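You operate a simulated robot arm through the tools that you are given. There is no shell and no other tool. Be economical: measure what you need, move in short steps, check, and stop when the job is done.

You are at the controls of a simulated two-armed robot. One attempt, no reset.

Task
Put the 5 black coil from the clear end of the low steel table on the service bench before the left dispenser and the 9 black coil on the shelf of the low steel table. Put the yellow reader that says "47" from the film end of the back table on top of the cream box there and the yellow reader labelled "35" on the white board of bay c. Put the steel coil on the low shelf of bay b away on the build bench top. Take the short grey box that says "BOX 59" from the divider shelf of bay b and leave it on the low shelf of bay b. Put one of the wide white boxes from the steel cart on the flat black panel. The order is free. Set down upright: yellow reader, steel coil, short grey box, wide white box.

It is judged by the outcome, as a careful person would: the job done as asked, and still so three seconds after it is handed in. It fails if anything else is knocked over, pushed out of place, dropped, spilled or broken.

Robot
Two 6-joint arms with two-finger parallel grippers on one trunk, on a base that drives. Base frame: it is fixed to the floor where the robot stands at the start and does not move with it; the origin is under the middle of the robot, x ahead of it, y to its left, z up; the surface under the hand at the start is at about z = 620. Readings come in mm, degrees, newtons and seconds.
The left shoulder is at the start at [-96, 177, 781], the right one opposite. With the tool pointing down near the work surface each hand reaches from about 240 to 720 mm from the robot's upright axis, wherever it stands, measured 20 degrees to its own side. Places, roughly: black coil [750, 0, 750]; build bench top [-4100, 6400, 800]; cream box [-8750, -3750, 750]; flat black panel (13x17x2 cm) [-8000, -2400, 500]; low shelf of bay B [-9500, -2200, 600]; service bench before the left dispenser (12x22 cm) [-1420, 3020, 720]; shelf of the low steel table [600, -400, 200]; short grey box [-9500, -2500, 1250]; steel coil [-9500, -2250, 500]; white board of bay C [-9400, -2900, 300]; wide white box [-9500, -250, 750]; yellow reader [-8750, -3500, 750]. Payload 1.57 kg a hand.
The TCP of each hand is the grasp point between the finger pads, 30 mm short of the fingertips. In the tool frame z runs along the fingers and y along their closing line. The gripper opens to 80 mm. The fingers are 17 mm wide and 12 mm thick; the gripper's body (40 by 82 mm) begins 80 mm behind the TCP.
Orientation is that of the tool frame in the base frame, as a unit quaternion [x, y, z, w]. With the fingers straight down and closing along the base's y, the tool's x points along the base's -x, its y along +y and its z along -z.

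Tools
- The arms move only by the tool move_arm. It takes "left_deltas", "right_deltas" or both (then of equal length, played together; a hand with none holds still); each is a list that holds one entry, the list of rows, each a list of 7 numbers: the gripper command, from -1 (fully open) to 1 (shut), values between in proportion, then the shift along the tool's x, y, z in mm, then the turn, a rotation vector about the tool's x, y, z in degrees. In form: [[[fingers, x, y, z, wx, wy, wz], ...]]. A call has 1 to 10 rows; each row is the pose to reach, as a shift and turn from the pose commanded when the call began, along the tool's axes at that moment. Rows are played at 5 a second. More than 50 mm and 8.6 degrees between two rows, or a gripper value outside its range, and nothing of the call is played. Where a pose cannot be reached the arm comes as near as it can. A force on the tool above 40 N (or 10 N above the force at the start of the call, whichever is more), or a blocked arm, ends the call early, and 0.2 s more pass. The fingers move at their own pace (about 72 mm/s each) and stop on an object; they squeeze with about 32 N. The grip force told is the motor's: it shows also when the fingers shut on nothing. Time passes only in rows, and 0.2 s behind the last, so rows that repeat a pose let the fingers close. It gives the time, the measured TCP pose, the force on the tool (base axes), the opening and the grip force at its end, in the units of the frame above (readings bear some noise), with the torque about the TCP (base axes, N m) and any sound that the robot's microphone picked up.
- Cameras (640 x 400 px; columns grow to the right, rows downward): "scene" is now at [34.3, -42.3, 1506]; the picture's right is [-0.38, -0.92, 0.00], its down [-0.72, 0.30, -0.62] and it looks along [0.58, -0.24, -0.78] (base axes); focal length 296 px, centre (320, 200). "left" rides on the left gripper at [72, 7, -122] in its tool frame; the picture's right is [-0.09, 1.00, 0.00], its down [-0.84, -0.08, -0.54] and it looks along [-0.54, -0.05, 0.84] (tool axes); focal length 238 px, centre (320, 200). "right" rides on the right gripper at [72, -7, -122] in its tool frame; the picture's right is [0.09, 1.00, 0.00], its down [-0.84, 0.08, -0.54] and it looks along [-0.54, 0.05, 0.84] (tool axes); focal length 238 px, centre (320, 200). There is no depth. A picture from a camera that has moved, and an enlarged one, comes with that camera's place and axes in the base frame and with its lens. The place of the scene camera against the robot may be out by one fixed shift of up to 25 mm in any direction.
- get_image(camera): a new picture of that camera. No time passes.
- lift_body(by): slides the trunk up (or, below 0, down) by that many mm; the arms and the scene camera ride with it, the base frame stays. It gives what a move gives, with no picture.
- roll_base(legs): drives the robot by 1 to 6 legs, each [ahead, left, turn to the left] in mm, mm and degrees, along the robot's own axes; the way and the turn of a leg run together, so that a leg with both is an arc; at most 1500 mm and 180 degrees a leg. The arms and the cameras ride along, it lands a little off, and it stops where it bumps. It gives what a move gives.
- aim_head(pan, tilt): turns the head with the scene camera to pan (to the left, within 143 degrees either way) and tilt (down, from -29 to 69), counted from straight ahead of the robot. It gives what a move gives.
- enlarge(camera, box): a new picture of the part [left, top, right, bottom] of that camera's present view, enlarged. No time passes.
- hand_in(): hands the job in; it is judged then, once.

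Work in short steps. Places have to be worked out from the pictures, the camera data and where the tool is seen: move nearer, look again, correct. Check each grasp and each placing, and mend what went wrong. You have 207 turns and 194 pictures in all, those below and enlarged ones among them. Open the grippers and draw the arms clear of the work before you hand the job in, unless the task says otherwise; then end with one line.

The tools are called after "Emit:" as a command line: name --argument value ..., lists and objects as JSON in quotes. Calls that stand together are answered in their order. move_arm: Moves the arms, as the interface text tells. Its arguments: {"type":"object","properties":{"left_deltas":{"type":"array"},"right_deltas":{"type":"array"}},"required":[]} The other tools are called the same way: lift_body (by) slides the trunk up or down; roll_base (legs) drives the base; aim_head (pan, tilt) turns the head that bears the scene camera; get_image (camera) takes a picture; enlarge (camera, box) takes an enlarged picture of a part of a camera's view; hand_in () hands the job in.

At the start:

```text
time_s: 0.0
left_position: [491.9, 150.5, 938.6]
left_ee_rot: [-0.001, 1.0, 0.001, 0.0]
left_ft_force: [0.3, 0.3, -0.3]
left_wrist_torque: [0.0, 0.0, -0.01]
left_opening: 80.0
left_grip_force: 0.0
right_position: [378.7, -290.5, 902.3]
right_ee_rot: [0.0, 1.0, 0.0, 0.0]
right_ft_force: [0.3, -0.2, -0.6]
right_wrist_torque: [0.01, 0.01, 0.01]
right_opening: 79.8
right_grip_force: 0.1
trunk travel left (down, up): [-225.0, 103.0]
robot x, y, heading: [2.8, -0.6, 0.1]
head pan, tilt: [-22.6, 51.3]
```

scene: 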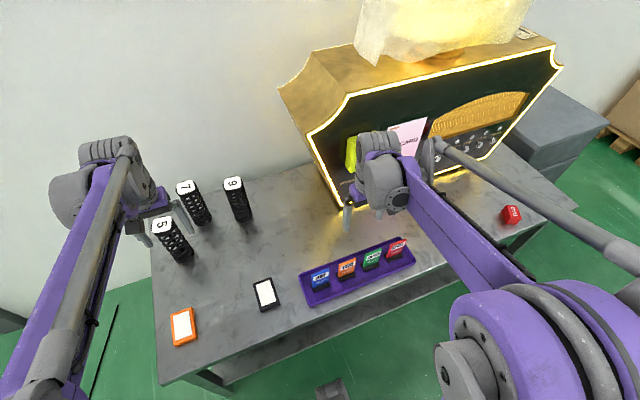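
right: 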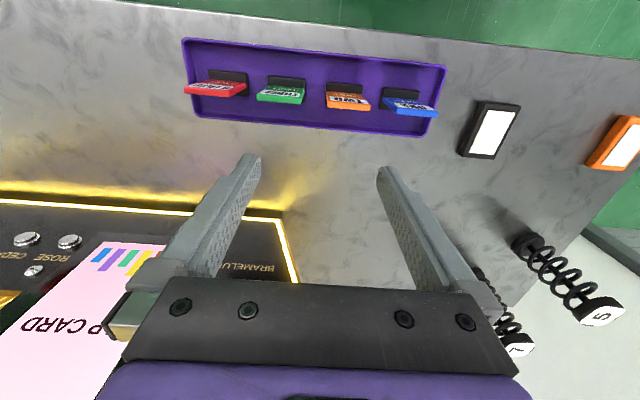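
left: 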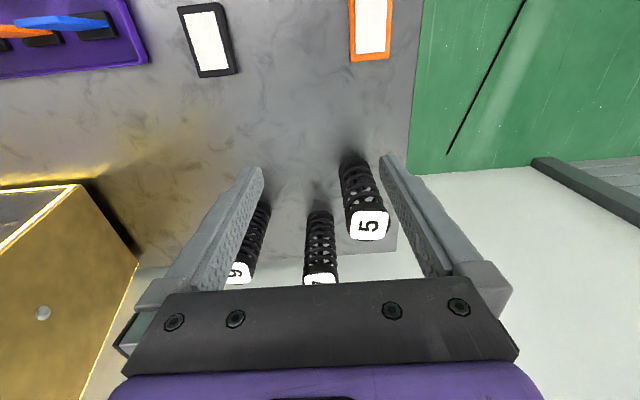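

The coils stand near the table's left end: 5 at about (615, 203) and 9 at about (710, -28), with tops near z = 820. I'll look around behind first so I can back off and see the shelf.

Emit:
aim_head --pan 140 --tilt 15

Emit:
get_image --camera "scene"

Emit:
aim_head --pan -140 --tilt 15

Emit:
get_image --camera "scene"

```text
time_s: 2.5
left_position: [491.2, 150.3, 939.8]
left_ee_rot: [-0.001, 1.0, 0.0, 0.0]
left_ft_force: [-0.4, 0.1, -0.2]
left_wrist_torque: [0.03, 0.01, -0.01]
left_opening: 79.8
left_grip_force: 0.0
right_position: [379.4, -290.1, 901.0]
right_ee_rot: [0.0, 1.0, 0.0, 0.0]
right_ft_force: [-0.4, -0.1, 0.6]
right_wrist_torque: [-0.02, -0.02, 0.0]
right_opening: 80.0
right_grip_force: 0.1
trunk travel left (down, up): [-225.0, 103.0]
robot x, y, heading: [1.7, -2.0, -0.1]
head pan, tilt: [140.0, 15.0]
```

```text
190 pictures are left
camera scene: at [-107.2, 46.9, 1561.5], right [0.64, 0.77, 0.0], down [0.2, -0.17, -0.97], along [-0.74, 0.62, -0.26], focal length 296 px, centre (320, 200)
```

scene: 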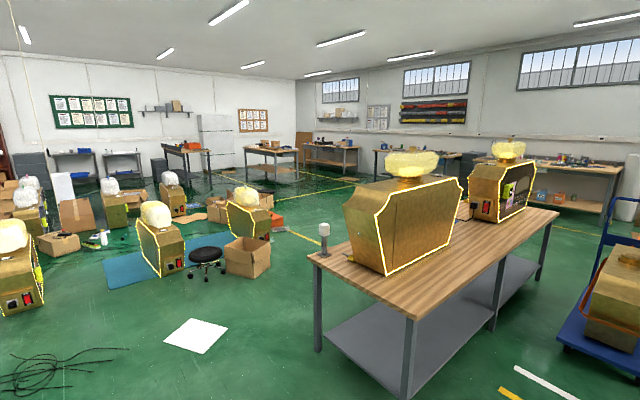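

```text
time_s: 6.3
left_position: [492.8, 149.7, 938.3]
left_ee_rot: [-0.001, 1.0, -0.001, -0.001]
left_ft_force: [-0.1, 0.0, -0.6]
left_wrist_torque: [-0.02, 0.01, -0.03]
left_opening: 79.8
left_grip_force: 0.1
right_position: [379.9, -290.7, 901.7]
right_ee_rot: [0.0, 1.0, 0.0, -0.001]
right_ft_force: [-0.8, 0.3, 0.0]
right_wrist_torque: [0.0, -0.02, 0.02]
right_opening: 80.1
right_grip_force: 0.1
trunk travel left (down, up): [-225.0, 103.0]
robot x, y, heading: [1.2, 0.3, -0.0]
head pan, tilt: [-140.0, 15.0]
```

```text
189 pictures are left
camera scene: at [-107.2, -73.3, 1561.5], right [-0.64, 0.77, 0.0], down [0.2, 0.17, -0.97], along [-0.74, -0.62, -0.26], focal length 296 px, centre (320, 200)
```

scene: 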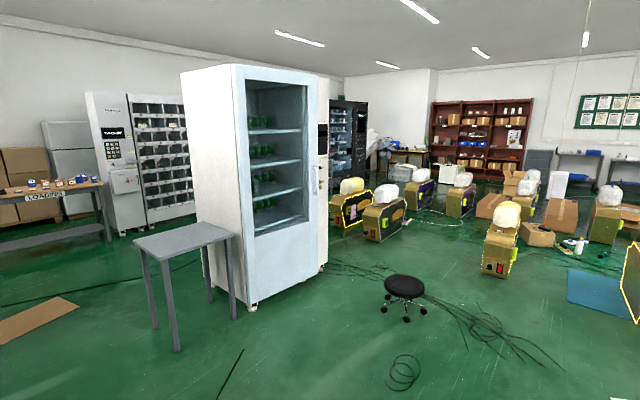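

Behind me is clear. Backing off 700 mm to see the shelf under the table.

Emit:
roll_base --legs '[[-700, 0, 0]]'

Emit:
aim_head --pan -10 --tilt 40

Emit:
get_image --camera "scene"

```text
time_s: 10.2
left_position: [-204.6, 147.1, 938.8]
left_ee_rot: [0.009, 1.0, 0.0, 0.001]
left_ft_force: [0.3, -1.4, -0.1]
left_wrist_torque: [-0.03, 0.0, 0.03]
left_opening: 79.7
left_grip_force: 0.0
right_position: [-325.8, -289.9, 902.8]
right_ee_rot: [0.009, 1.0, 0.0, 0.0]
right_ft_force: [0.6, -1.2, 0.3]
right_wrist_torque: [-0.02, 0.0, 0.0]
right_opening: 79.8
right_grip_force: 0.1
trunk travel left (down, up): [-225.0, 103.0]
robot x, y, heading: [-698.7, 7.5, -0.8]
head pan, tilt: [-140.0, 15.0]
```

```text
time_s: 12.3
left_position: [-204.0, 147.7, 937.9]
left_ee_rot: [0.009, 1.0, 0.0, 0.0]
left_ft_force: [0.3, -0.4, -0.1]
left_wrist_torque: [0.0, -0.04, -0.02]
left_opening: 80.0
left_grip_force: 0.2
right_position: [-324.4, -290.6, 901.3]
right_ee_rot: [0.009, 1.0, 0.001, 0.0]
right_ft_force: [0.7, 0.7, 0.2]
right_wrist_torque: [-0.03, -0.01, 0.02]
right_opening: 80.2
right_grip_force: 0.0
trunk travel left (down, up): [-225.0, 103.0]
robot x, y, heading: [-700.8, 6.7, -0.9]
head pan, tilt: [-10.0, 40.0]
```

```text
188 pictures are left
camera scene: at [-651.7, -22.9, 1521.9], right [-0.19, -0.98, 0.0], down [-0.63, 0.12, -0.77], along [0.75, -0.15, -0.64], focal length 296 px, centre (320, 200)
```

scene: 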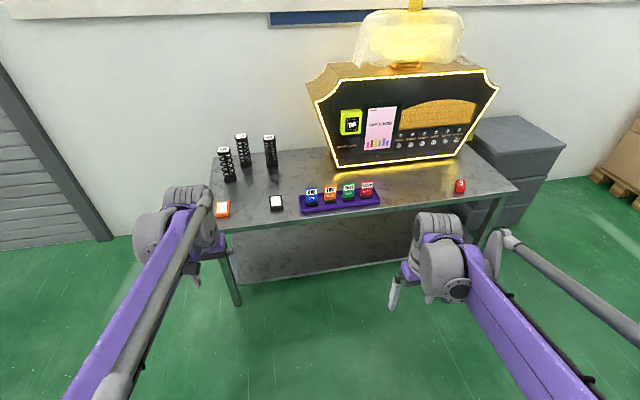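

The shelf is visible and empty (front edge near x = 260, z = 200). My plan is to grasp each coil near its top with the tool tilted about 45°, so it stays upright and can go under the table. Driving back up with a small shift left.

Emit:
roll_base --legs '[[720, 75, 0.9]]'

Emit:
get_image --camera "left"

Emit:
get_image --camera "right"

```text
time_s: 16.2
left_position: [503.2, 205.8, 937.7]
left_ee_rot: [0.011, 1.0, 0.0, 0.0]
left_ft_force: [0.3, 0.1, -0.8]
left_wrist_torque: [-0.01, 0.01, -0.03]
left_opening: 80.0
left_grip_force: 0.0
right_position: [379.5, -232.2, 901.9]
right_ee_rot: [0.011, 1.0, 0.001, 0.0]
right_ft_force: [-1.0, 0.1, -0.4]
right_wrist_torque: [-0.01, 0.02, -0.01]
right_opening: 80.1
right_grip_force: 0.0
trunk travel left (down, up): [-225.0, 103.0]
robot x, y, heading: [8.8, 70.3, -1.1]
head pan, tilt: [-10.0, 40.0]
```

```text
187 pictures are left
camera left: at [431.3, 214.1, 1060.2], right [0.12, 0.99, 0.0], down [0.83, -0.1, 0.54], along [0.54, -0.06, -0.84], focal length 238 px, centre (320, 200)
```

left: 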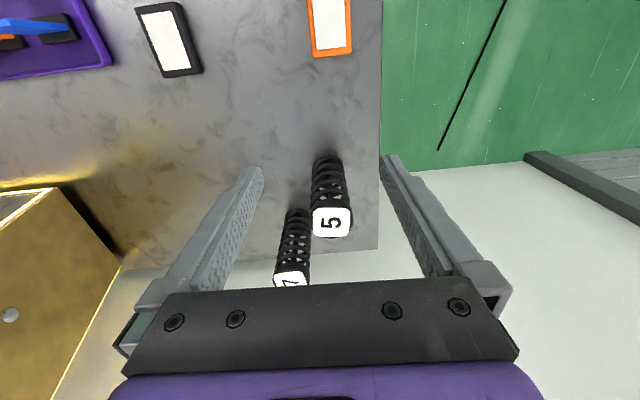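

```text
186 pictures are left
camera right: at [308.4, -236.1, 1023.3], right [-0.07, 1.0, 0.0], down [0.84, 0.06, 0.54], along [0.54, 0.04, -0.84], focal length 238 px, centre (320, 200)
```

right: 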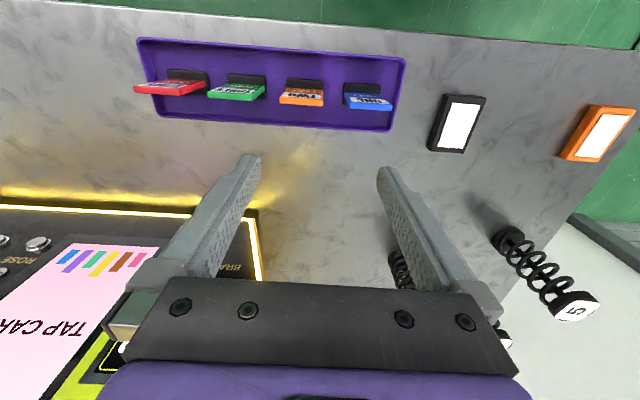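

Triangulating from the views gives coil 5 at about (636, 209), coil 9 at about (715, -3) and coil 7 at about (744, 129), with tops near z = 797. Moving the right hand to a tilted pregrasp short of coil 9.

Emit:
move_arm --right_deltas '[[[-1, -29, 29, 5, 0, -5.6, 0], [-1, -58, 58, 9, 0, -11.2, 0], [-1, -86, 88, 14, 0, -16.9, 0], [-1, -115, 117, 18, 0, -22.5, 0], [-1, -144, 146, 23, 0, -28.1, 0], [-1, -172, 175, 28, 0, -33.7, 0], [-1, -201, 205, 32, 0, -39.4, 0], [-1, -230, 234, 37, 0, -45, 0]]]'

Emit:
get_image --camera "right"

Emit:
get_image --camera "scene"

```text
time_s: 18.0
left_position: [502.7, 206.9, 938.8]
left_ee_rot: [0.012, 1.0, -0.001, 0.0]
left_ft_force: [0.7, 0.2, -0.5]
left_wrist_torque: [-0.05, 0.02, -0.03]
left_opening: 79.8
left_grip_force: 0.0
right_position: [613.6, -2.6, 863.8]
right_ee_rot: [0.011, 0.924, -0.005, 0.383]
right_ft_force: [-0.2, -0.6, 0.3]
right_wrist_torque: [0.0, 0.0, -0.01]
right_opening: 79.9
right_grip_force: 0.1
trunk travel left (down, up): [-225.0, 103.0]
robot x, y, heading: [9.1, 66.7, -1.0]
head pan, tilt: [-10.0, 40.0]
```

```text
185 pictures are left
camera right: at [477.8, -3.4, 899.0], right [-0.04, 1.0, -0.06], down [0.21, 0.07, 0.98], along [0.98, 0.03, -0.21], focal length 238 px, centre (320, 200)
```

right: 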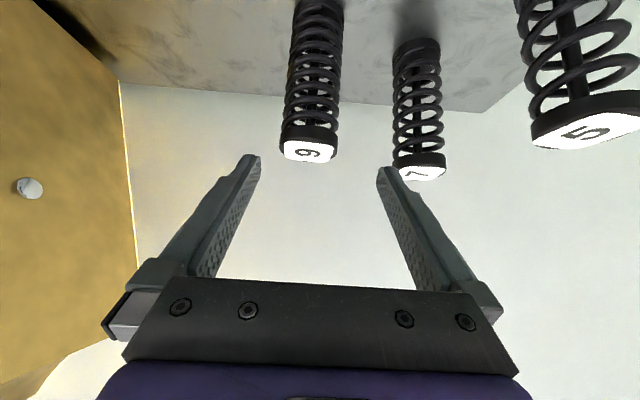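

```text
184 pictures are left
camera scene: at [55.7, 39.1, 1521.9], right [-0.2, -0.98, 0.0], down [-0.63, 0.13, -0.77], along [0.75, -0.15, -0.64], focal length 296 px, centre (320, 200)
```

scene: 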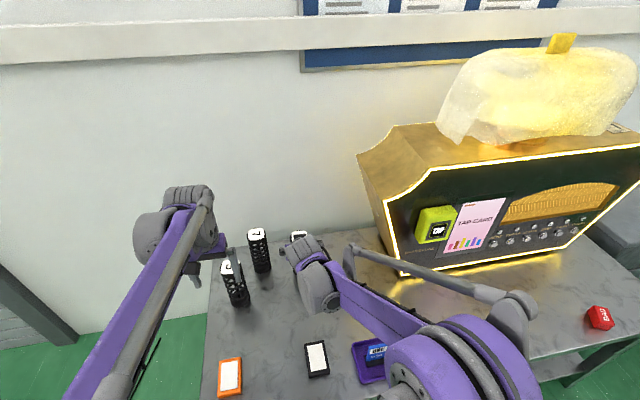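

Coil 9 is now at about (712, -12). I'll advance along the tool axis and close on it just under the cap.

Emit:
move_arm --right_deltas '[[[-1, -1, -4, 35, 0, 0, 0], [-1, -1, -7, 70, 0, 0, 0], [-1, -2, -7, 105, 0, 0, 0], [-1, -2, -7, 137, 0, 0, 0], [-1, -2, -7, 137, 0, 0, 0], [1, -2, -7, 137, 0, 0, 0], [1, -2, -7, 137, 0, 0, 0], [1, -2, -7, 137, 0, 0, 0], [1, -2, -7, 137, 0, 0, 0]]]'

Emit:
get_image --camera "right"

```text
time_s: 20.0
left_position: [503.4, 207.1, 937.9]
left_ee_rot: [0.011, 1.0, 0.0, 0.0]
left_ft_force: [0.2, -0.4, 0.3]
left_wrist_torque: [0.0, 0.0, 0.0]
left_opening: 80.0
left_grip_force: 0.0
right_position: [711.5, -13.2, 767.3]
right_ee_rot: [0.011, 0.924, -0.005, 0.383]
right_ft_force: [0.7, -0.8, 0.1]
right_wrist_torque: [-0.11, -0.04, -0.02]
right_opening: 62.6
right_grip_force: 32.1
trunk travel left (down, up): [-225.0, 103.0]
robot x, y, heading: [9.1, 68.4, -1.3]
head pan, tilt: [-10.0, 40.0]
```

```text
183 pictures are left
camera right: at [575.6, -16.1, 801.4], right [-0.04, 1.0, -0.07], down [0.21, 0.07, 0.97], along [0.98, 0.03, -0.21], focal length 238 px, centre (320, 200)
```

right: 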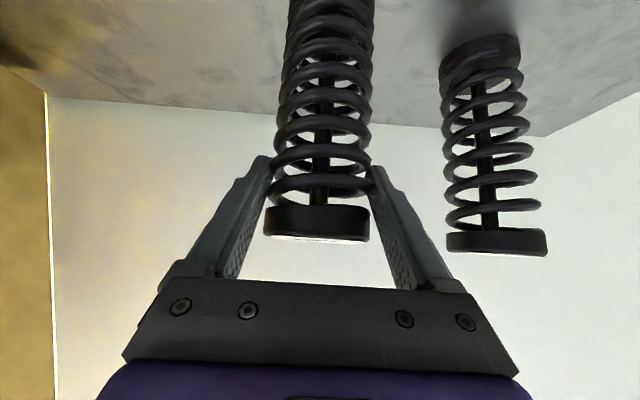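

Grip holds (62.6 mm, 32 N). Lifting straight up.

Emit:
move_arm --right_deltas '[[[1, -28, 0, -28, 0, 0, 0], [1, -57, 0, -57, 0, 0, 0], [1, -85, 0, -85, 0, 0, 0], [1, -100, 0, -100, 0, 0, 0], [1, -80, 0, -120, 0, 0, 0], [1, -60, 0, -140, 0, 0, 0], [1, -40, 0, -160, 0, 0, 0]]]'

Emit:
get_image --camera "scene"

```text
time_s: 21.6
left_position: [502.0, 205.2, 938.2]
left_ee_rot: [0.011, 1.0, 0.001, 0.0]
left_ft_force: [-0.2, -0.3, 0.0]
left_wrist_torque: [-0.04, 0.02, 0.01]
left_opening: 80.1
left_grip_force: 0.1
right_position: [625.8, -12.2, 909.3]
right_ee_rot: [0.011, 0.924, -0.004, 0.383]
right_ft_force: [-0.4, -0.1, -2.0]
right_wrist_torque: [-0.02, 0.02, 0.04]
right_opening: 62.5
right_grip_force: 32.0
trunk travel left (down, up): [-225.0, 103.0]
robot x, y, heading: [8.1, 70.3, -1.1]
head pan, tilt: [-10.0, 40.0]
```

```text
182 pictures are left
camera scene: at [54.1, 38.5, 1521.9], right [-0.2, -0.98, 0.0], down [-0.63, 0.13, -0.77], along [0.75, -0.15, -0.64], focal length 296 px, centre (320, 200)
```

scene: 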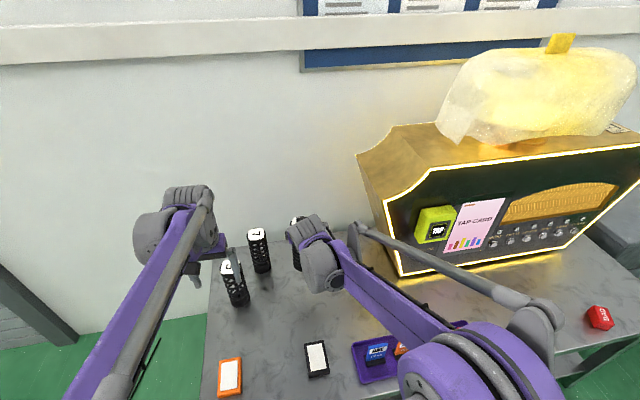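

Coil 9 is held and clear. Now I'll pregrasp coil 5 with the left hand, same tilt.

Emit:
move_arm --left_deltas '[[[-1, -6, 1, 12, 0, -7.5, 0], [-1, -11, 1, 23, 0, -15, 0], [-1, -16, 2, 35, 0, -22.5, 0], [-1, -22, 3, 47, 0, -30, 0], [-1, -28, 3, 58, 0, -37.5, 0], [-1, -33, 4, 70, 0, -45, 0]]]'

Emit:
get_image --camera "left"

```text
time_s: 23.0
left_position: [536.4, 209.5, 869.1]
left_ee_rot: [0.01, 0.924, -0.004, 0.383]
left_ft_force: [-0.2, 0.3, 0.3]
left_wrist_torque: [0.01, 0.01, 0.01]
left_opening: 80.2
left_grip_force: 0.1
right_position: [627.4, -11.4, 909.8]
right_ee_rot: [0.01, 0.924, -0.005, 0.383]
right_ft_force: [-0.3, 0.3, -1.2]
right_wrist_torque: [0.01, 0.02, -0.02]
right_opening: 62.7
right_grip_force: 31.6
trunk travel left (down, up): [-225.0, 103.0]
robot x, y, heading: [8.0, 66.3, -1.1]
head pan, tilt: [-10.0, 40.0]
```

```text
181 pictures are left
camera left: at [399.9, 218.7, 903.2], right [0.09, 0.99, 0.06], down [0.21, -0.08, 0.98], along [0.97, -0.07, -0.21], focal length 238 px, centre (320, 200)
```

left: 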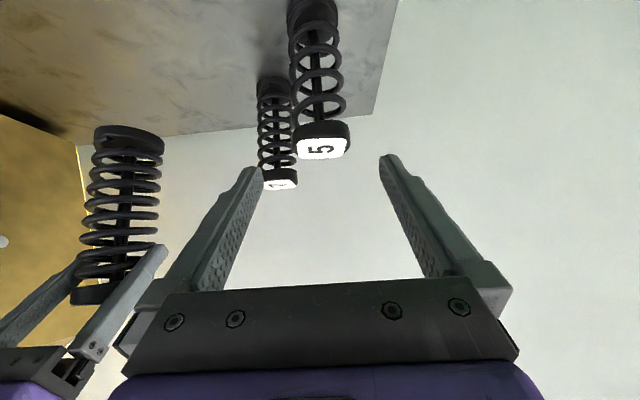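

Coil 5 is confirmed at about (636, 207). Advancing and gripping.

Emit:
move_arm --left_deltas '[[[-1, 0, 0, 35, 0, 0, 0], [-1, 0, 0, 70, 0, 0, 0], [-1, 0, 0, 105, 0, 0, 0], [-1, 1, 0, 142, 0, 0, 0], [-1, 1, 0, 142, 0, 0, 0], [1, 1, 0, 142, 0, 0, 0], [1, 1, 0, 142, 0, 0, 0], [1, 1, 0, 142, 0, 0, 0], [1, 1, 0, 142, 0, 0, 0]]]'

Emit:
move_arm --left_deltas '[[[1, -28, 0, -28, 0, 0, 0], [1, -57, 0, -57, 0, 0, 0], [1, -85, 0, -85, 0, 0, 0], [1, -100, 0, -100, 0, 0, 0], [1, -80, 0, -120, 0, 0, 0], [1, -60, 0, -140, 0, 0, 0], [1, -40, 0, -160, 0, 0, 0]]]'

Emit:
get_image --camera "left"

```text
time_s: 25.0
left_position: [637.5, 205.5, 766.6]
left_ee_rot: [0.011, 0.924, -0.004, 0.382]
left_ft_force: [0.0, -1.0, 0.0]
left_wrist_torque: [-0.06, 0.03, 0.0]
left_opening: 63.0
left_grip_force: 32.0
right_position: [627.4, -11.6, 909.1]
right_ee_rot: [0.011, 0.924, -0.004, 0.383]
right_ft_force: [1.0, -0.2, -1.2]
right_wrist_torque: [-0.01, 0.0, -0.02]
right_opening: 62.6
right_grip_force: 32.1
trunk travel left (down, up): [-225.0, 103.0]
robot x, y, heading: [6.3, 63.6, -1.1]
head pan, tilt: [-10.0, 40.0]
```

```text
time_s: 26.6
left_position: [548.9, 210.9, 905.2]
left_ee_rot: [0.011, 0.924, -0.004, 0.383]
left_ft_force: [-0.1, 0.3, -0.7]
left_wrist_torque: [-0.01, 0.01, 0.02]
left_opening: 62.6
left_grip_force: 32.5
right_position: [627.2, -11.3, 908.4]
right_ee_rot: [0.011, 0.924, -0.005, 0.383]
right_ft_force: [0.6, 0.0, -1.0]
right_wrist_torque: [-0.01, -0.02, 0.04]
right_opening: 63.2
right_grip_force: 32.1
trunk travel left (down, up): [-225.0, 103.0]
robot x, y, heading: [6.9, 69.0, -1.5]
head pan, tilt: [-10.0, 40.0]
```

```text
180 pictures are left
camera left: at [411.8, 219.8, 940.4], right [0.09, 0.99, 0.07], down [0.21, -0.08, 0.98], along [0.97, -0.07, -0.21], focal length 238 px, centre (320, 200)
```

left: 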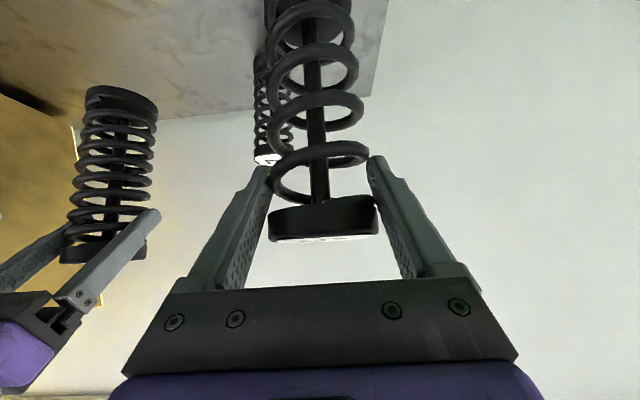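

Both coils are held. Backing off 500 mm first, then I'll lift the left one out of the way and lower the trunk.

Emit:
roll_base --legs '[[-500, 0, 1.2]]'

Emit:
move_arm --left_deltas '[[[1, -12, 0, -40, 0, 0, 0], [1, -25, 0, -80, 0, 0, 0], [1, -38, 0, -120, 0, 0, 0], [1, -50, 0, -163, 0, 0, 0]]]'

Emit:
lift_body --by -220

Emit:
move_arm --right_deltas '[[[1, 30, 0, 30, 0, 0, 0], [1, 60, 0, 60, 0, 0, 0], [1, 90, 0, 90, 0, 0, 0], [1, 120, 0, 120, 0, 0, 0], [1, 150, 0, 150, 0, 0, 0], [1, 180, 0, 180, 0, 0, 0], [1, 210, 0, 210, 0, 0, 0]]]'

Emit:
get_image --camera "scene"

Emit:
get_image --camera "right"

```text
time_s: 29.5
left_position: [45.1, 230.5, 905.1]
left_ee_rot: [-0.003, 0.924, 0.001, 0.383]
left_ft_force: [0.0, 0.3, -1.5]
left_wrist_torque: [-0.05, -0.01, -0.01]
left_opening: 62.7
left_grip_force: 32.3
right_position: [130.3, 9.1, 909.3]
right_ee_rot: [-0.003, 0.924, 0.001, 0.383]
right_ft_force: [0.1, 0.3, -0.6]
right_wrist_torque: [-0.02, -0.01, 0.0]
right_opening: 62.8
right_grip_force: 31.9
trunk travel left (down, up): [-225.0, 103.0]
robot x, y, heading: [-495.7, 72.9, 0.4]
head pan, tilt: [-10.0, 40.0]
```

```text
time_s: 30.5
left_position: [-35.8, 233.3, 1058.8]
left_ee_rot: [-0.002, 0.924, 0.001, 0.383]
left_ft_force: [-1.1, 1.3, -1.3]
left_wrist_torque: [0.0, -0.01, -0.01]
left_opening: 63.0
left_grip_force: 31.8
right_position: [129.6, 10.3, 909.6]
right_ee_rot: [-0.003, 0.924, 0.002, 0.383]
right_ft_force: [0.4, 0.2, -1.4]
right_wrist_torque: [-0.02, 0.03, 0.0]
right_opening: 62.6
right_grip_force: 31.9
trunk travel left (down, up): [-225.0, 103.0]
robot x, y, heading: [-490.4, 69.4, 0.3]
head pan, tilt: [-10.0, 40.0]
```

```text
time_s: 32.9
left_position: [-34.5, 229.8, 835.7]
left_ee_rot: [-0.002, 0.924, 0.0, 0.383]
left_ft_force: [-0.1, 0.3, -1.1]
left_wrist_torque: [0.0, 0.04, -0.01]
left_opening: 62.5
left_grip_force: 32.0
right_position: [129.4, 10.3, 689.4]
right_ee_rot: [-0.003, 0.924, 0.001, 0.383]
right_ft_force: [1.0, 0.4, -1.5]
right_wrist_torque: [0.01, -0.02, 0.02]
right_opening: 62.9
right_grip_force: 31.8
trunk travel left (down, up): [-5.0, 323.0]
robot x, y, heading: [-491.2, 68.7, 0.1]
head pan, tilt: [-10.0, 40.0]
```

```text
time_s: 34.5
left_position: [-33.0, 229.1, 835.2]
left_ee_rot: [-0.003, 0.924, 0.001, 0.382]
left_ft_force: [-0.9, -0.8, -1.6]
left_wrist_torque: [-0.03, 0.02, -0.01]
left_opening: 63.0
left_grip_force: 31.9
right_position: [127.0, 11.3, 389.3]
right_ee_rot: [-0.002, 0.924, 0.001, 0.383]
right_ft_force: [0.5, -0.6, -1.0]
right_wrist_torque: [0.0, 0.01, 0.01]
right_opening: 62.5
right_grip_force: 31.8
trunk travel left (down, up): [-5.0, 323.0]
robot x, y, heading: [-498.2, 73.9, 0.4]
head pan, tilt: [-10.0, 40.0]
```

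```text
179 pictures are left
camera scene: at [-394.7, 44.6, 1299.5], right [-0.17, -0.99, 0.0], down [-0.63, 0.11, -0.77], along [0.75, -0.13, -0.64], focal length 296 px, centre (320, 200)
```

scene: 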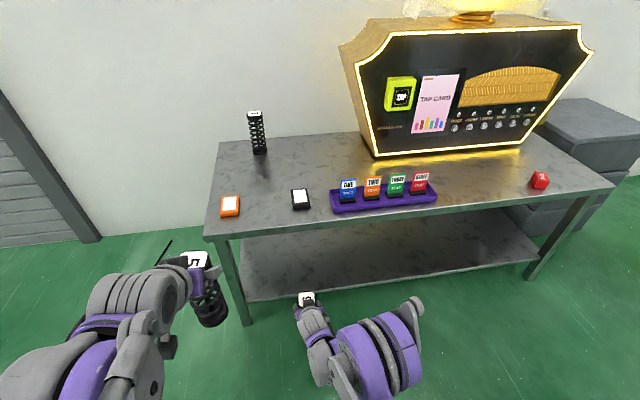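

```text
178 pictures are left
camera right: at [-9.3, 4.0, 424.9], right [-0.07, 1.0, -0.06], down [0.21, 0.08, 0.97], along [0.98, 0.06, -0.21], focal length 238 px, centre (320, 200)
```

right: 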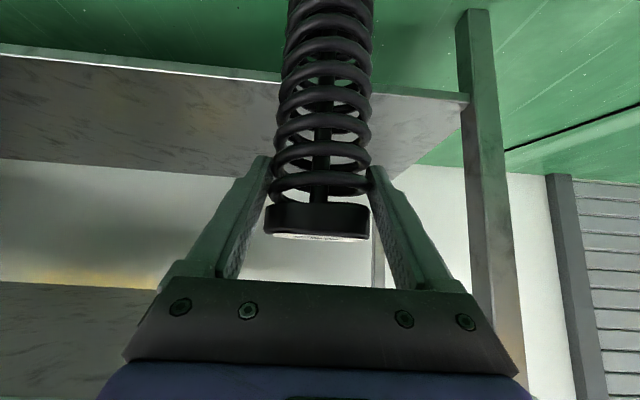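

The coil hangs clear in front of the table. I'll check the shelf edge height with an enlarged view.

Emit:
enlarge --camera "right" --box '[120, 30, 280, 130]'

Emit:
enlarge --camera "scene" --box '[200, 200, 360, 300]'

```text
4.00 times, centred on (200, 80) of right
camera zoom: at [-9.3, 4.0, 424.9], right [-0.07, 1.0, -0.06], down [0.21, 0.08, 0.97], along [0.98, 0.06, -0.21], focal length 953 px, centre (800, 680)
```

zoom: 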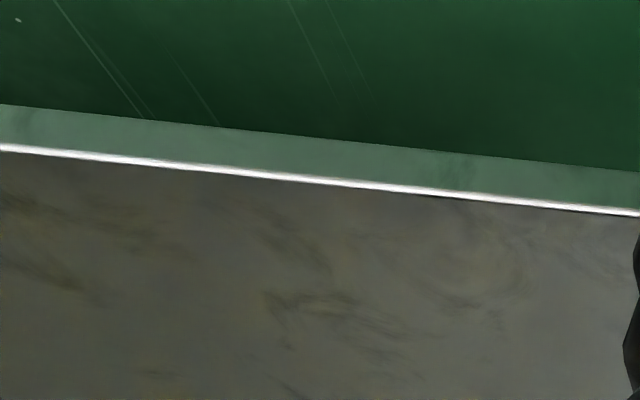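

```text
4.00 times, centred on (280, 250) of scene
camera zoom: at [-394.7, 44.6, 1299.5], right [-0.17, -0.99, 0.0], down [-0.63, 0.11, -0.77], along [0.75, -0.13, -0.64], focal length 1184 px, centre (480, 0)
```

zoom: 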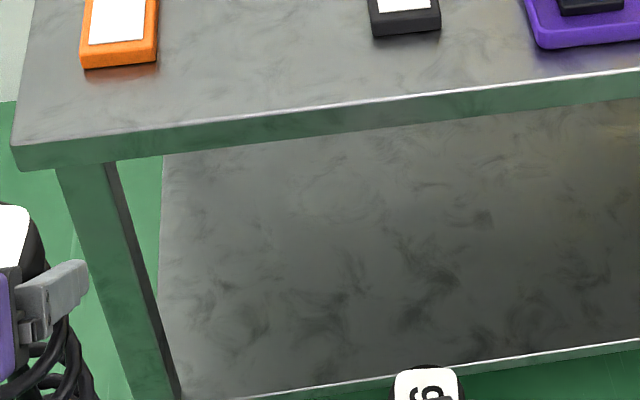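

The shelf top is at z ≈ 175–200, with its edge at x ≈ 300–320. I'll raise the coil slightly and roll forward 245 mm so it sits at x ≈ 370.

Emit:
move_arm --right_deltas '[[[1, -18, 0, -18, 0, 0, 0]]]'

Emit:
roll_base --legs '[[248, 0, 0]]'

Emit:
get_image --camera "right"

Emit:
get_image --camera "scene"

```text
time_s: 34.9
left_position: [-35.0, 229.2, 835.7]
left_ee_rot: [-0.002, 0.924, 0.0, 0.382]
left_ft_force: [0.3, 0.1, -1.5]
left_wrist_torque: [0.02, 0.0, 0.01]
left_opening: 62.9
left_grip_force: 31.5
right_position: [127.3, 11.3, 417.8]
right_ee_rot: [-0.002, 0.924, 0.001, 0.382]
right_ft_force: [0.3, -0.7, -1.6]
right_wrist_torque: [0.01, 0.01, 0.01]
right_opening: 62.5
right_grip_force: 32.3
trunk travel left (down, up): [-5.0, 323.0]
robot x, y, heading: [-492.2, 73.8, 0.2]
head pan, tilt: [-10.0, 40.0]
```

```text
time_s: 36.7
left_position: [213.9, 232.0, 835.4]
left_ee_rot: [-0.003, 0.924, 0.002, 0.383]
left_ft_force: [-0.2, -0.2, -1.1]
left_wrist_torque: [-0.02, 0.01, -0.01]
left_opening: 62.7
left_grip_force: 32.4
right_position: [375.5, 15.0, 418.0]
right_ee_rot: [-0.003, 0.924, 0.001, 0.383]
right_ft_force: [-0.1, -0.6, -1.1]
right_wrist_torque: [0.02, 0.03, -0.01]
right_opening: 62.7
right_grip_force: 32.0
trunk travel left (down, up): [-5.0, 323.0]
robot x, y, heading: [-242.4, 72.0, 0.6]
head pan, tilt: [-10.0, 40.0]
```

```text
175 pictures are left
camera right: at [240.2, 7.1, 452.2], right [-0.07, 1.0, -0.07], down [0.21, 0.08, 0.97], along [0.98, 0.06, -0.21], focal length 238 px, centre (320, 200)
```

right: 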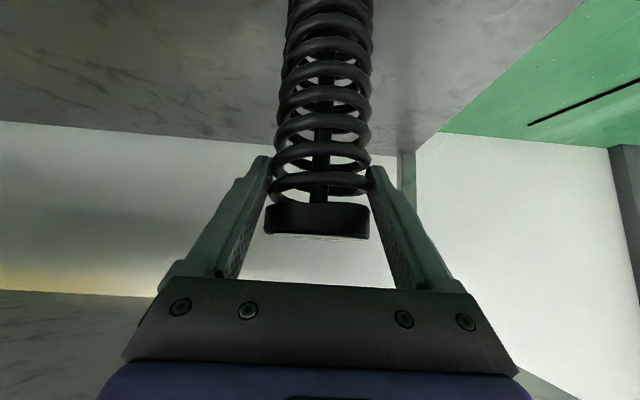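

```text
174 pictures are left
camera scene: at [-145.6, 46.3, 1299.5], right [-0.17, -0.99, 0.0], down [-0.63, 0.11, -0.77], along [0.76, -0.13, -0.64], focal length 296 px, centre (320, 200)
```

scene: 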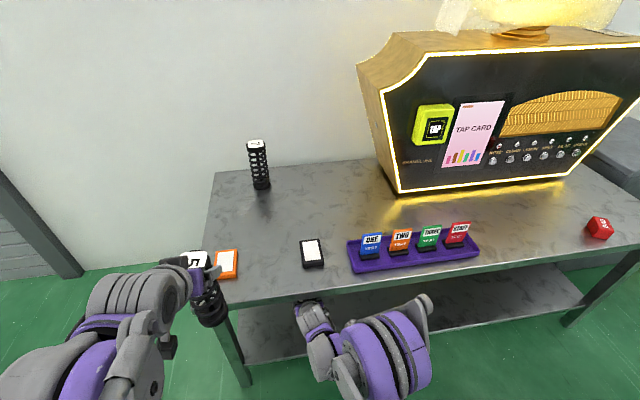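

The coil is over the shelf. Lowering it in guarded steps.

Emit:
move_arm --right_deltas '[[[1, 25, 0, 25, 0, 0, 0], [1, 46, 0, 46, 0, 0, 0], [1, 49, 0, 49, 0, 0, 0], [1, 52, 0, 52, 0, 0, 0]]]'

Emit:
move_arm --right_deltas '[[[1, 2, 0, 2, 0, 0, 0], [1, 4, 0, 4, 0, 0, 0], [1, 6, 0, 6, 0, 0, 0]]]'

Emit:
get_image --camera "right"

```text
time_s: 37.7
left_position: [214.2, 233.1, 834.9]
left_ee_rot: [-0.004, 0.924, 0.001, 0.382]
left_ft_force: [-0.4, -0.3, -1.2]
left_wrist_torque: [0.0, 0.04, -0.01]
left_opening: 62.9
left_grip_force: 31.6
right_position: [376.1, 14.3, 344.2]
right_ee_rot: [-0.003, 0.924, 0.001, 0.383]
right_ft_force: [0.2, -0.8, -1.3]
right_wrist_torque: [0.0, 0.01, 0.0]
right_opening: 62.6
right_grip_force: 32.2
trunk travel left (down, up): [-5.0, 323.0]
robot x, y, heading: [-239.5, 72.8, 0.9]
head pan, tilt: [-10.0, 40.0]
```

```text
time_s: 38.5
left_position: [214.8, 232.0, 835.3]
left_ee_rot: [-0.003, 0.924, 0.001, 0.382]
left_ft_force: [0.6, 0.3, -2.0]
left_wrist_torque: [0.01, 0.0, 0.01]
left_opening: 62.8
left_grip_force: 32.2
right_position: [376.5, 13.4, 335.6]
right_ee_rot: [-0.003, 0.924, 0.001, 0.382]
right_ft_force: [0.4, -0.6, -2.8]
right_wrist_torque: [0.01, 0.02, 0.02]
right_opening: 62.5
right_grip_force: 32.3
trunk travel left (down, up): [-5.0, 323.0]
robot x, y, heading: [-241.3, 75.2, 0.4]
head pan, tilt: [-10.0, 40.0]
```

```text
173 pictures are left
camera right: at [239.4, 6.6, 370.3], right [-0.07, 1.0, -0.07], down [0.21, 0.08, 0.97], along [0.98, 0.06, -0.21], focal length 238 px, centre (320, 200)
```

right: 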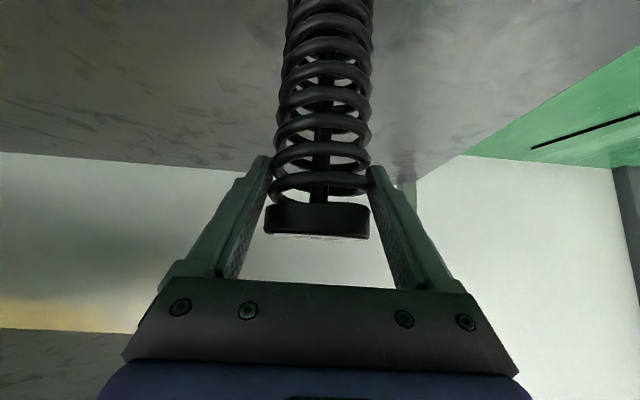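

No contact yet (coil bottom near z = 188). Continuing down in small steps.

Emit:
move_arm --right_deltas '[[[1, 2, 0, 2, 0, 0, 0], [1, 4, 0, 4, 0, 0, 0], [1, 6, 0, 6, 0, 0, 0], [1, 8, 0, 8, 0, 0, 0]]]'

Emit:
move_arm --right_deltas '[[[1, 2, 0, 2, 0, 0, 0], [1, 4, 0, 4, 0, 0, 0], [1, 6, 0, 6, 0, 0, 0]]]'

```text
time_s: 39.5
left_position: [212.5, 230.9, 835.5]
left_ee_rot: [-0.004, 0.924, 0.001, 0.383]
left_ft_force: [0.2, 0.2, -1.6]
left_wrist_torque: [0.0, 0.02, 0.03]
left_opening: 62.9
left_grip_force: 32.0
right_position: [377.2, 14.0, 326.1]
right_ee_rot: [-0.003, 0.923, 0.001, 0.386]
right_ft_force: [-2.5, -1.2, 23.1]
right_wrist_torque: [0.18, -0.33, 0.16]
right_opening: 62.6
right_grip_force: 31.7
trunk travel left (down, up): [-5.0, 323.0]
robot x, y, heading: [-243.6, 72.9, 0.7]
head pan, tilt: [-10.0, 40.0]
```

```text
time_s: 40.3
left_position: [213.9, 232.4, 836.2]
left_ee_rot: [-0.003, 0.924, 0.002, 0.383]
left_ft_force: [-0.5, -0.6, -1.8]
left_wrist_torque: [0.01, 0.03, 0.0]
left_opening: 63.0
left_grip_force: 31.5
right_position: [376.7, 15.0, 316.2]
right_ee_rot: [-0.004, 0.923, 0.002, 0.385]
right_ft_force: [1.6, 2.0, 24.2]
right_wrist_torque: [0.11, -0.3, 0.04]
right_opening: 62.6
right_grip_force: 32.3
trunk travel left (down, up): [-5.0, 323.0]
robot x, y, heading: [-242.3, 70.4, 0.4]
head pan, tilt: [-10.0, 40.0]
```

Contact force of 24 N shows it's seated on the shelf. Opening and withdrawing along the tool axis.

Emit:
move_arm --right_deltas '[[[1, -3, 0, -3, 0, 0, 0], [-1, -3, 0, -3, 0, 0, 0], [-1, -3, 0, -3, 0, 0, 0], [-1, -3, 0, -3, 0, 0, 0], [-1, -3, 0, -30, 0, 0, 0], [-1, -3, 0, -60, 0, 0, 0], [-1, -3, 0, -90, 0, 0, 0], [-1, -3, 0, -120, 0, 0, 0]]]'

Emit:
get_image --camera "right"

```text
time_s: 42.1
left_position: [213.4, 231.2, 835.5]
left_ee_rot: [-0.003, 0.924, 0.001, 0.383]
left_ft_force: [0.6, 0.3, -1.7]
left_wrist_torque: [0.0, 0.02, 0.03]
left_opening: 62.8
left_grip_force: 32.0
right_position: [291.9, 12.0, 399.4]
right_ee_rot: [-0.004, 0.924, 0.002, 0.382]
right_ft_force: [0.0, -0.8, 0.0]
right_wrist_torque: [-0.02, -0.03, 0.0]
right_opening: 79.8
right_grip_force: 0.0
trunk travel left (down, up): [-5.0, 323.0]
robot x, y, heading: [-244.2, 73.2, 0.5]
head pan, tilt: [-10.0, 40.0]
```

```text
172 pictures are left
camera right: at [156.1, 5.9, 434.5], right [-0.07, 1.0, -0.07], down [0.21, 0.08, 0.97], along [0.98, 0.06, -0.21], focal length 238 px, centre (320, 200)
```

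right: 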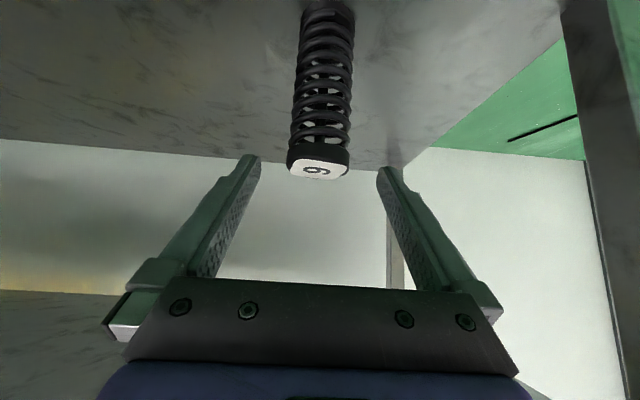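

Coil 9 stands upright on the shelf. I'll back off, raise the trunk and right arm, then look towards the service bench.

Emit:
roll_base --legs '[[-500, 0, 0]]'

Emit:
lift_body --by 220

Emit:
move_arm --right_deltas '[[[-1, -30, 0, -30, 0, 0, 0], [-1, -60, 0, -60, 0, 0, 0], [-1, -90, 0, -90, 0, 0, 0], [-1, -110, 0, -130, 0, 0, 0], [-1, -120, 0, -165, 0, 0, 0], [-1, -130, 0, -200, 0, 0, 0], [-1, -140, 0, -235, 0, 0, 0]]]'

Emit:
aim_head --pan 120 --tilt 30

Emit:
get_image --camera "scene"

```text
time_s: 45.1
left_position: [-295.0, 228.1, 835.3]
left_ee_rot: [-0.001, 0.924, 0.001, 0.383]
left_ft_force: [-0.3, 0.0, -2.2]
left_wrist_torque: [-0.01, 0.0, 0.04]
left_opening: 62.8
left_grip_force: 32.1
right_position: [-218.9, 7.5, 399.6]
right_ee_rot: [0.0, 0.924, 0.0, 0.383]
right_ft_force: [-0.8, -0.1, 1.5]
right_wrist_torque: [-0.01, -0.02, -0.01]
right_opening: 79.8
right_grip_force: 0.1
trunk travel left (down, up): [-5.0, 323.0]
robot x, y, heading: [-756.2, 74.4, 0.2]
head pan, tilt: [-10.0, 40.0]
```

```text
time_s: 47.4
left_position: [-296.3, 226.6, 1054.4]
left_ee_rot: [-0.001, 0.924, 0.0, 0.383]
left_ft_force: [-0.6, -1.2, -1.6]
left_wrist_torque: [0.01, -0.01, 0.01]
left_opening: 62.6
left_grip_force: 32.1
right_position: [-218.6, 8.7, 618.6]
right_ee_rot: [-0.001, 0.924, 0.0, 0.383]
right_ft_force: [0.6, 0.1, -0.9]
right_wrist_torque: [0.01, 0.0, 0.02]
right_opening: 80.1
right_grip_force: 0.0
trunk travel left (down, up): [-225.0, 103.0]
robot x, y, heading: [-752.4, 73.3, 0.2]
head pan, tilt: [-10.0, 40.0]
```

```text
time_s: 49.0
left_position: [-297.7, 227.0, 1055.7]
left_ee_rot: [-0.001, 0.924, 0.001, 0.382]
left_ft_force: [-0.8, 0.6, -1.0]
left_wrist_torque: [-0.01, 0.01, 0.01]
left_opening: 62.7
left_grip_force: 32.3
right_position: [-286.8, 6.5, 883.1]
right_ee_rot: [0.0, 0.924, 0.0, 0.383]
right_ft_force: [-0.5, -0.2, 0.5]
right_wrist_torque: [-0.02, -0.01, 0.01]
right_opening: 80.2
right_grip_force: 0.1
trunk travel left (down, up): [-225.0, 103.0]
robot x, y, heading: [-754.9, 71.2, 0.3]
head pan, tilt: [-10.0, 40.0]
```

```text
time_s: 51.1
left_position: [-295.3, 227.5, 1055.3]
left_ee_rot: [-0.001, 0.924, 0.0, 0.383]
left_ft_force: [0.2, -0.1, -1.7]
left_wrist_torque: [0.05, 0.0, -0.03]
left_opening: 62.8
left_grip_force: 31.7
right_position: [-286.4, 7.0, 883.5]
right_ee_rot: [-0.001, 0.924, 0.001, 0.383]
right_ft_force: [0.2, 0.6, 0.3]
right_wrist_torque: [0.02, 0.01, 0.01]
right_opening: 80.0
right_grip_force: 0.0
trunk travel left (down, up): [-225.0, 103.0]
robot x, y, heading: [-752.5, 69.1, 0.4]
head pan, tilt: [120.0, 30.0]
```

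```text
171 pictures are left
camera scene: at [-835.5, 136.2, 1537.3], right [0.87, 0.5, 0.0], down [0.25, -0.43, -0.87], along [-0.43, 0.75, -0.5], focal length 296 px, centre (320, 200)
```

scene: 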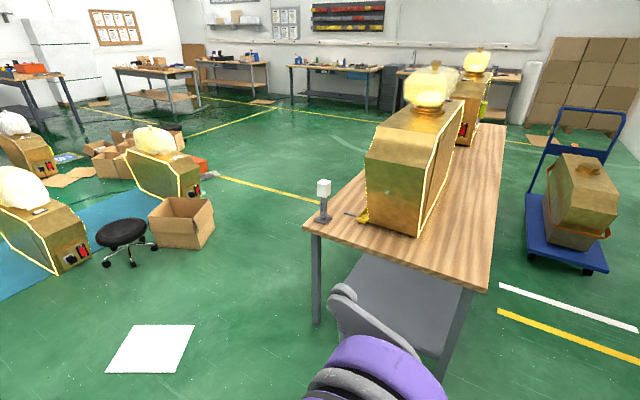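

The service bench is the wooden table to the northwest, and I need its west side near y = 3020. The gap between the floor paper and the table corner looks narrow, so I'll check my own footprint.

Emit:
aim_head --pan 75 --tilt 69

Emit:
get_image --camera "scene"

```text
time_s: 52.2
left_position: [-295.3, 227.6, 1055.3]
left_ee_rot: [0.0, 0.924, 0.0, 0.383]
left_ft_force: [0.2, -0.2, -2.8]
left_wrist_torque: [0.0, 0.05, -0.01]
left_opening: 62.7
left_grip_force: 31.9
right_position: [-286.3, 6.4, 883.2]
right_ee_rot: [-0.001, 0.924, 0.001, 0.383]
right_ft_force: [-0.3, -0.2, 0.1]
right_wrist_torque: [-0.02, 0.03, 0.04]
right_opening: 79.9
right_grip_force: 0.1
trunk travel left (down, up): [-225.0, 103.0]
robot x, y, heading: [-753.6, 72.1, 0.2]
head pan, tilt: [75.0, 68.8]
```

```text
170 pictures are left
camera scene: at [-775.8, 112.0, 1485.8], right [0.97, -0.26, 0.0], down [-0.24, -0.9, -0.36], along [0.09, 0.35, -0.93], focal length 296 px, centre (320, 200)
```

scene: 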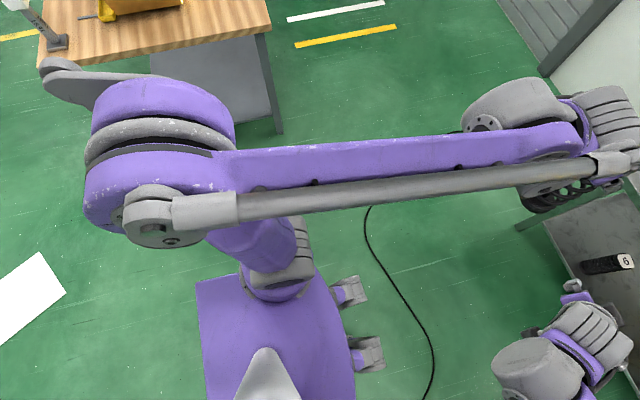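

My base is about 400 mm wide, extending ~470 mm behind the axis and only ~100 mm ahead. I'll pass diagonally (heading 131°) through the gap between the paper and the bench corner.

Emit:
roll_base --legs '[[-297, 0, 0], [0, 0, 130.8], [600, 0, 0]]'

Emit:
aim_head --pan 0 --tilt 45

Emit:
get_image --camera "scene"

```text
time_s: 62.5
left_position: [-1828.5, 809.1, 1055.0]
left_ee_rot: [0.831, -0.404, -0.344, -0.167]
left_ft_force: [0.1, 0.2, -1.3]
left_wrist_torque: [-0.03, 0.0, 0.02]
left_opening: 62.4
left_grip_force: 32.0
right_position: [-1661.1, 953.3, 883.2]
right_ee_rot: [0.831, -0.403, -0.345, -0.168]
right_ft_force: [-0.5, 0.6, 0.2]
right_wrist_torque: [-0.03, -0.01, 0.03]
right_opening: 80.0
right_grip_force: 0.1
trunk travel left (down, up): [-225.0, 103.0]
robot x, y, heading: [-1421.6, 542.8, 128.3]
head pan, tilt: [75.0, 68.8]
```

```text
time_s: 64.0
left_position: [-1829.9, 809.6, 1054.9]
left_ee_rot: [0.831, -0.403, -0.344, -0.167]
left_ft_force: [-0.4, -0.3, -2.4]
left_wrist_torque: [-0.03, 0.0, -0.01]
left_opening: 62.6
left_grip_force: 31.4
right_position: [-1661.3, 953.1, 884.9]
right_ee_rot: [0.831, -0.404, -0.345, -0.168]
right_ft_force: [1.2, 0.2, 1.1]
right_wrist_torque: [0.0, -0.04, -0.04]
right_opening: 79.9
right_grip_force: 0.1
trunk travel left (down, up): [-225.0, 103.0]
robot x, y, heading: [-1418.9, 546.2, 128.1]
head pan, tilt: [0.0, 45.0]
```

```text
169 pictures are left
camera scene: at [-1443.8, 564.0, 1514.6], right [0.79, 0.62, 0.0], down [0.44, -0.56, -0.71], along [-0.44, 0.56, -0.71], focal length 296 px, centre (320, 200)
```

scene: 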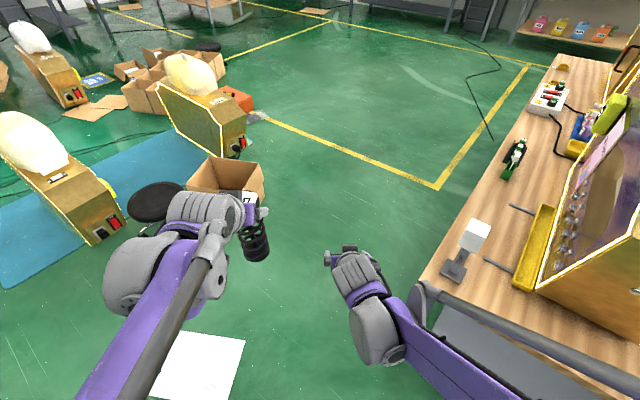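

On track at heading 128°. I'll nudge 45 mm left for more clearance to the lamp, then go forward past the corner.

Emit:
roll_base --legs '[[0, 45, 2.5], [950, 0, 0]]'

Emit:
get_image --camera "scene"

```text
time_s: 69.7
left_position: [-2502.7, 1476.1, 1056.3]
left_ee_rot: [0.842, -0.38, -0.349, -0.157]
left_ft_force: [-0.2, 0.1, -1.7]
left_wrist_torque: [-0.01, -0.03, -0.01]
left_opening: 62.1
left_grip_force: 31.9
right_position: [-2342.4, 1627.8, 883.2]
right_ee_rot: [0.842, -0.38, -0.349, -0.157]
right_ft_force: [-0.1, -1.1, 0.0]
right_wrist_torque: [-0.01, 0.04, -0.01]
right_opening: 80.1
right_grip_force: 0.1
trunk travel left (down, up): [-225.0, 103.0]
robot x, y, heading: [-2082.9, 1233.2, 131.2]
head pan, tilt: [0.0, 45.0]
```

```text
168 pictures are left
camera scene: at [-2105.5, 1252.1, 1514.6], right [0.75, 0.66, 0.0], down [0.47, -0.53, -0.71], along [-0.47, 0.53, -0.71], focal length 296 px, centre (320, 200)
```

scene: 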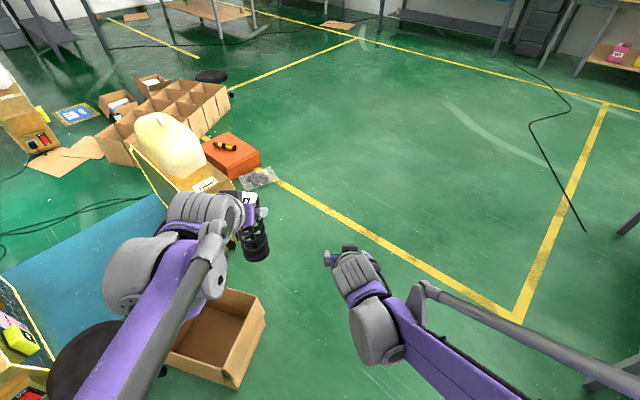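

Clear of the gap. Shifting north, then turning to face east and sliding north along the bench.

Emit:
roll_base --legs '[[510, -340, 0], [0, 0, -131], [0, 1150, 0]]'

Emit:
get_image --camera "scene"

```text
time_s: 88.5
left_position: [-1773.3, 3169.5, 1055.9]
left_ee_rot: [-0.018, 0.924, 0.007, 0.383]
left_ft_force: [-0.1, 0.3, -1.2]
left_wrist_torque: [0.01, 0.04, 0.01]
left_opening: 62.5
left_grip_force: 31.7
right_position: [-1754.8, 2950.5, 884.3]
right_ee_rot: [-0.019, 0.924, 0.008, 0.382]
right_ft_force: [0.1, 0.0, -0.7]
right_wrist_torque: [0.03, -0.01, -0.02]
right_opening: 79.8
right_grip_force: 0.1
trunk travel left (down, up): [-225.0, 103.0]
robot x, y, heading: [-2226.1, 2993.6, 2.1]
head pan, tilt: [0.0, 45.0]
```

```text
167 pictures are left
camera scene: at [-2180.2, 2983.9, 1514.6], right [0.04, -1.0, 0.0], down [-0.71, -0.03, -0.71], along [0.71, 0.03, -0.71], focal length 296 px, centre (320, 200)
```

scene: 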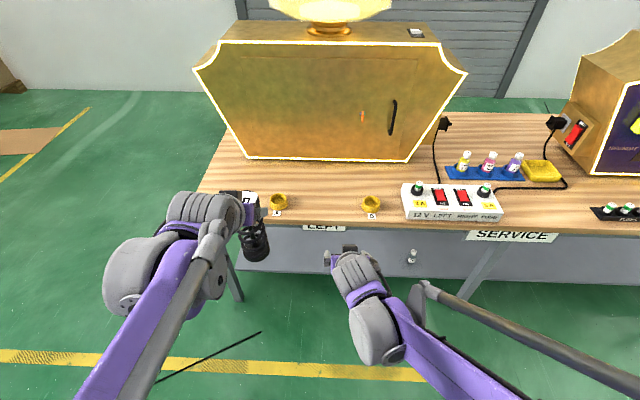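

I can see the bench, the LEFT label and two brass cups. Enlarging that area.

Emit:
enlarge --camera "scene" --box '[200, 130, 440, 280]'

```text
2.67 times, centred on (320, 205) of scene
camera zoom: at [-2180.2, 2983.9, 1514.6], right [0.04, -1.0, 0.0], down [-0.71, -0.03, -0.71], along [0.71, 0.03, -0.71], focal length 789 px, centre (320, 187)
```

zoom: 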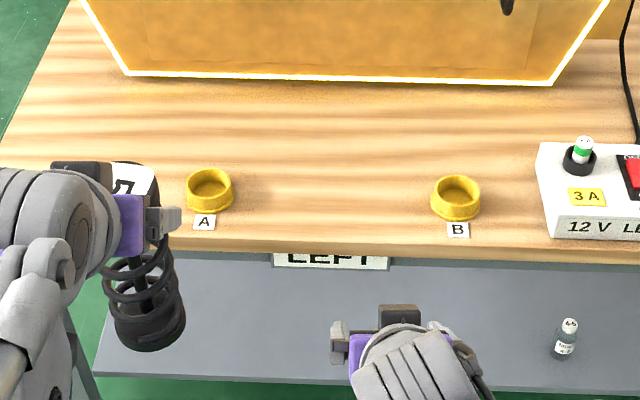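

The spot is between cups A and B, around (-1420, 3010). Driving closer so the left hand lines up with it.

Emit:
roll_base --legs '[[215, -160, -2]]'

Emit:
get_image --camera "scene"

Emit:
get_image --camera "left"

```text
time_s: 90.5
left_position: [-1543.9, 2995.5, 1055.3]
left_ee_rot: [-0.002, 0.924, 0.001, 0.383]
left_ft_force: [0.9, -0.5, -1.9]
left_wrist_torque: [-0.03, 0.01, -0.01]
left_opening: 62.3
left_grip_force: 32.0
right_position: [-1535.4, 2774.6, 885.3]
right_ee_rot: [-0.002, 0.924, 0.001, 0.383]
right_ft_force: [0.2, -0.5, -0.5]
right_wrist_torque: [0.01, 0.01, -0.01]
right_opening: 80.0
right_grip_force: 0.1
trunk travel left (down, up): [-225.0, 103.0]
robot x, y, heading: [-2004.4, 2833.5, -0.0]
head pan, tilt: [0.0, 45.0]
```

```text
165 pictures are left
camera scene: at [-1956.9, 2824.3, 1514.6], right [0.0, -1.0, 0.0], down [-0.71, 0.0, -0.71], along [0.71, 0.0, -0.71], focal length 296 px, centre (320, 200)
```

scene: 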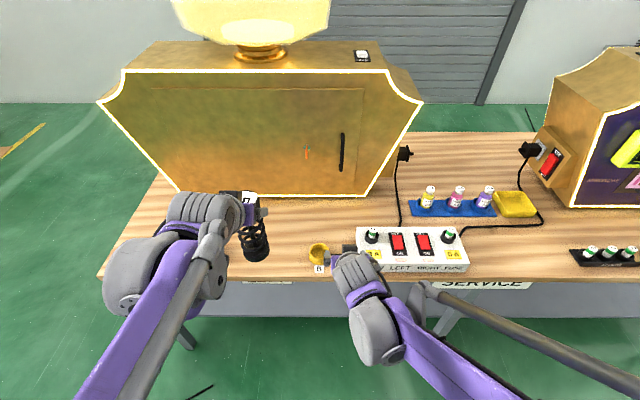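

```text
164 pictures are left
camera left: at [-1681.4, 3000.3, 1090.6], right [0.06, 1.0, 0.07], down [0.21, -0.08, 0.97], along [0.98, -0.05, -0.21], focal length 238 px, centre (320, 200)
```

left: 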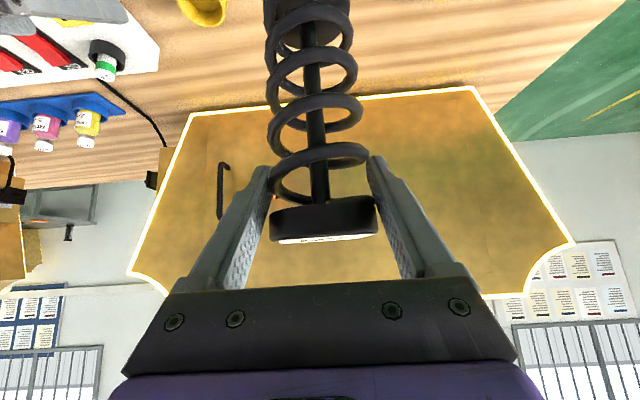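

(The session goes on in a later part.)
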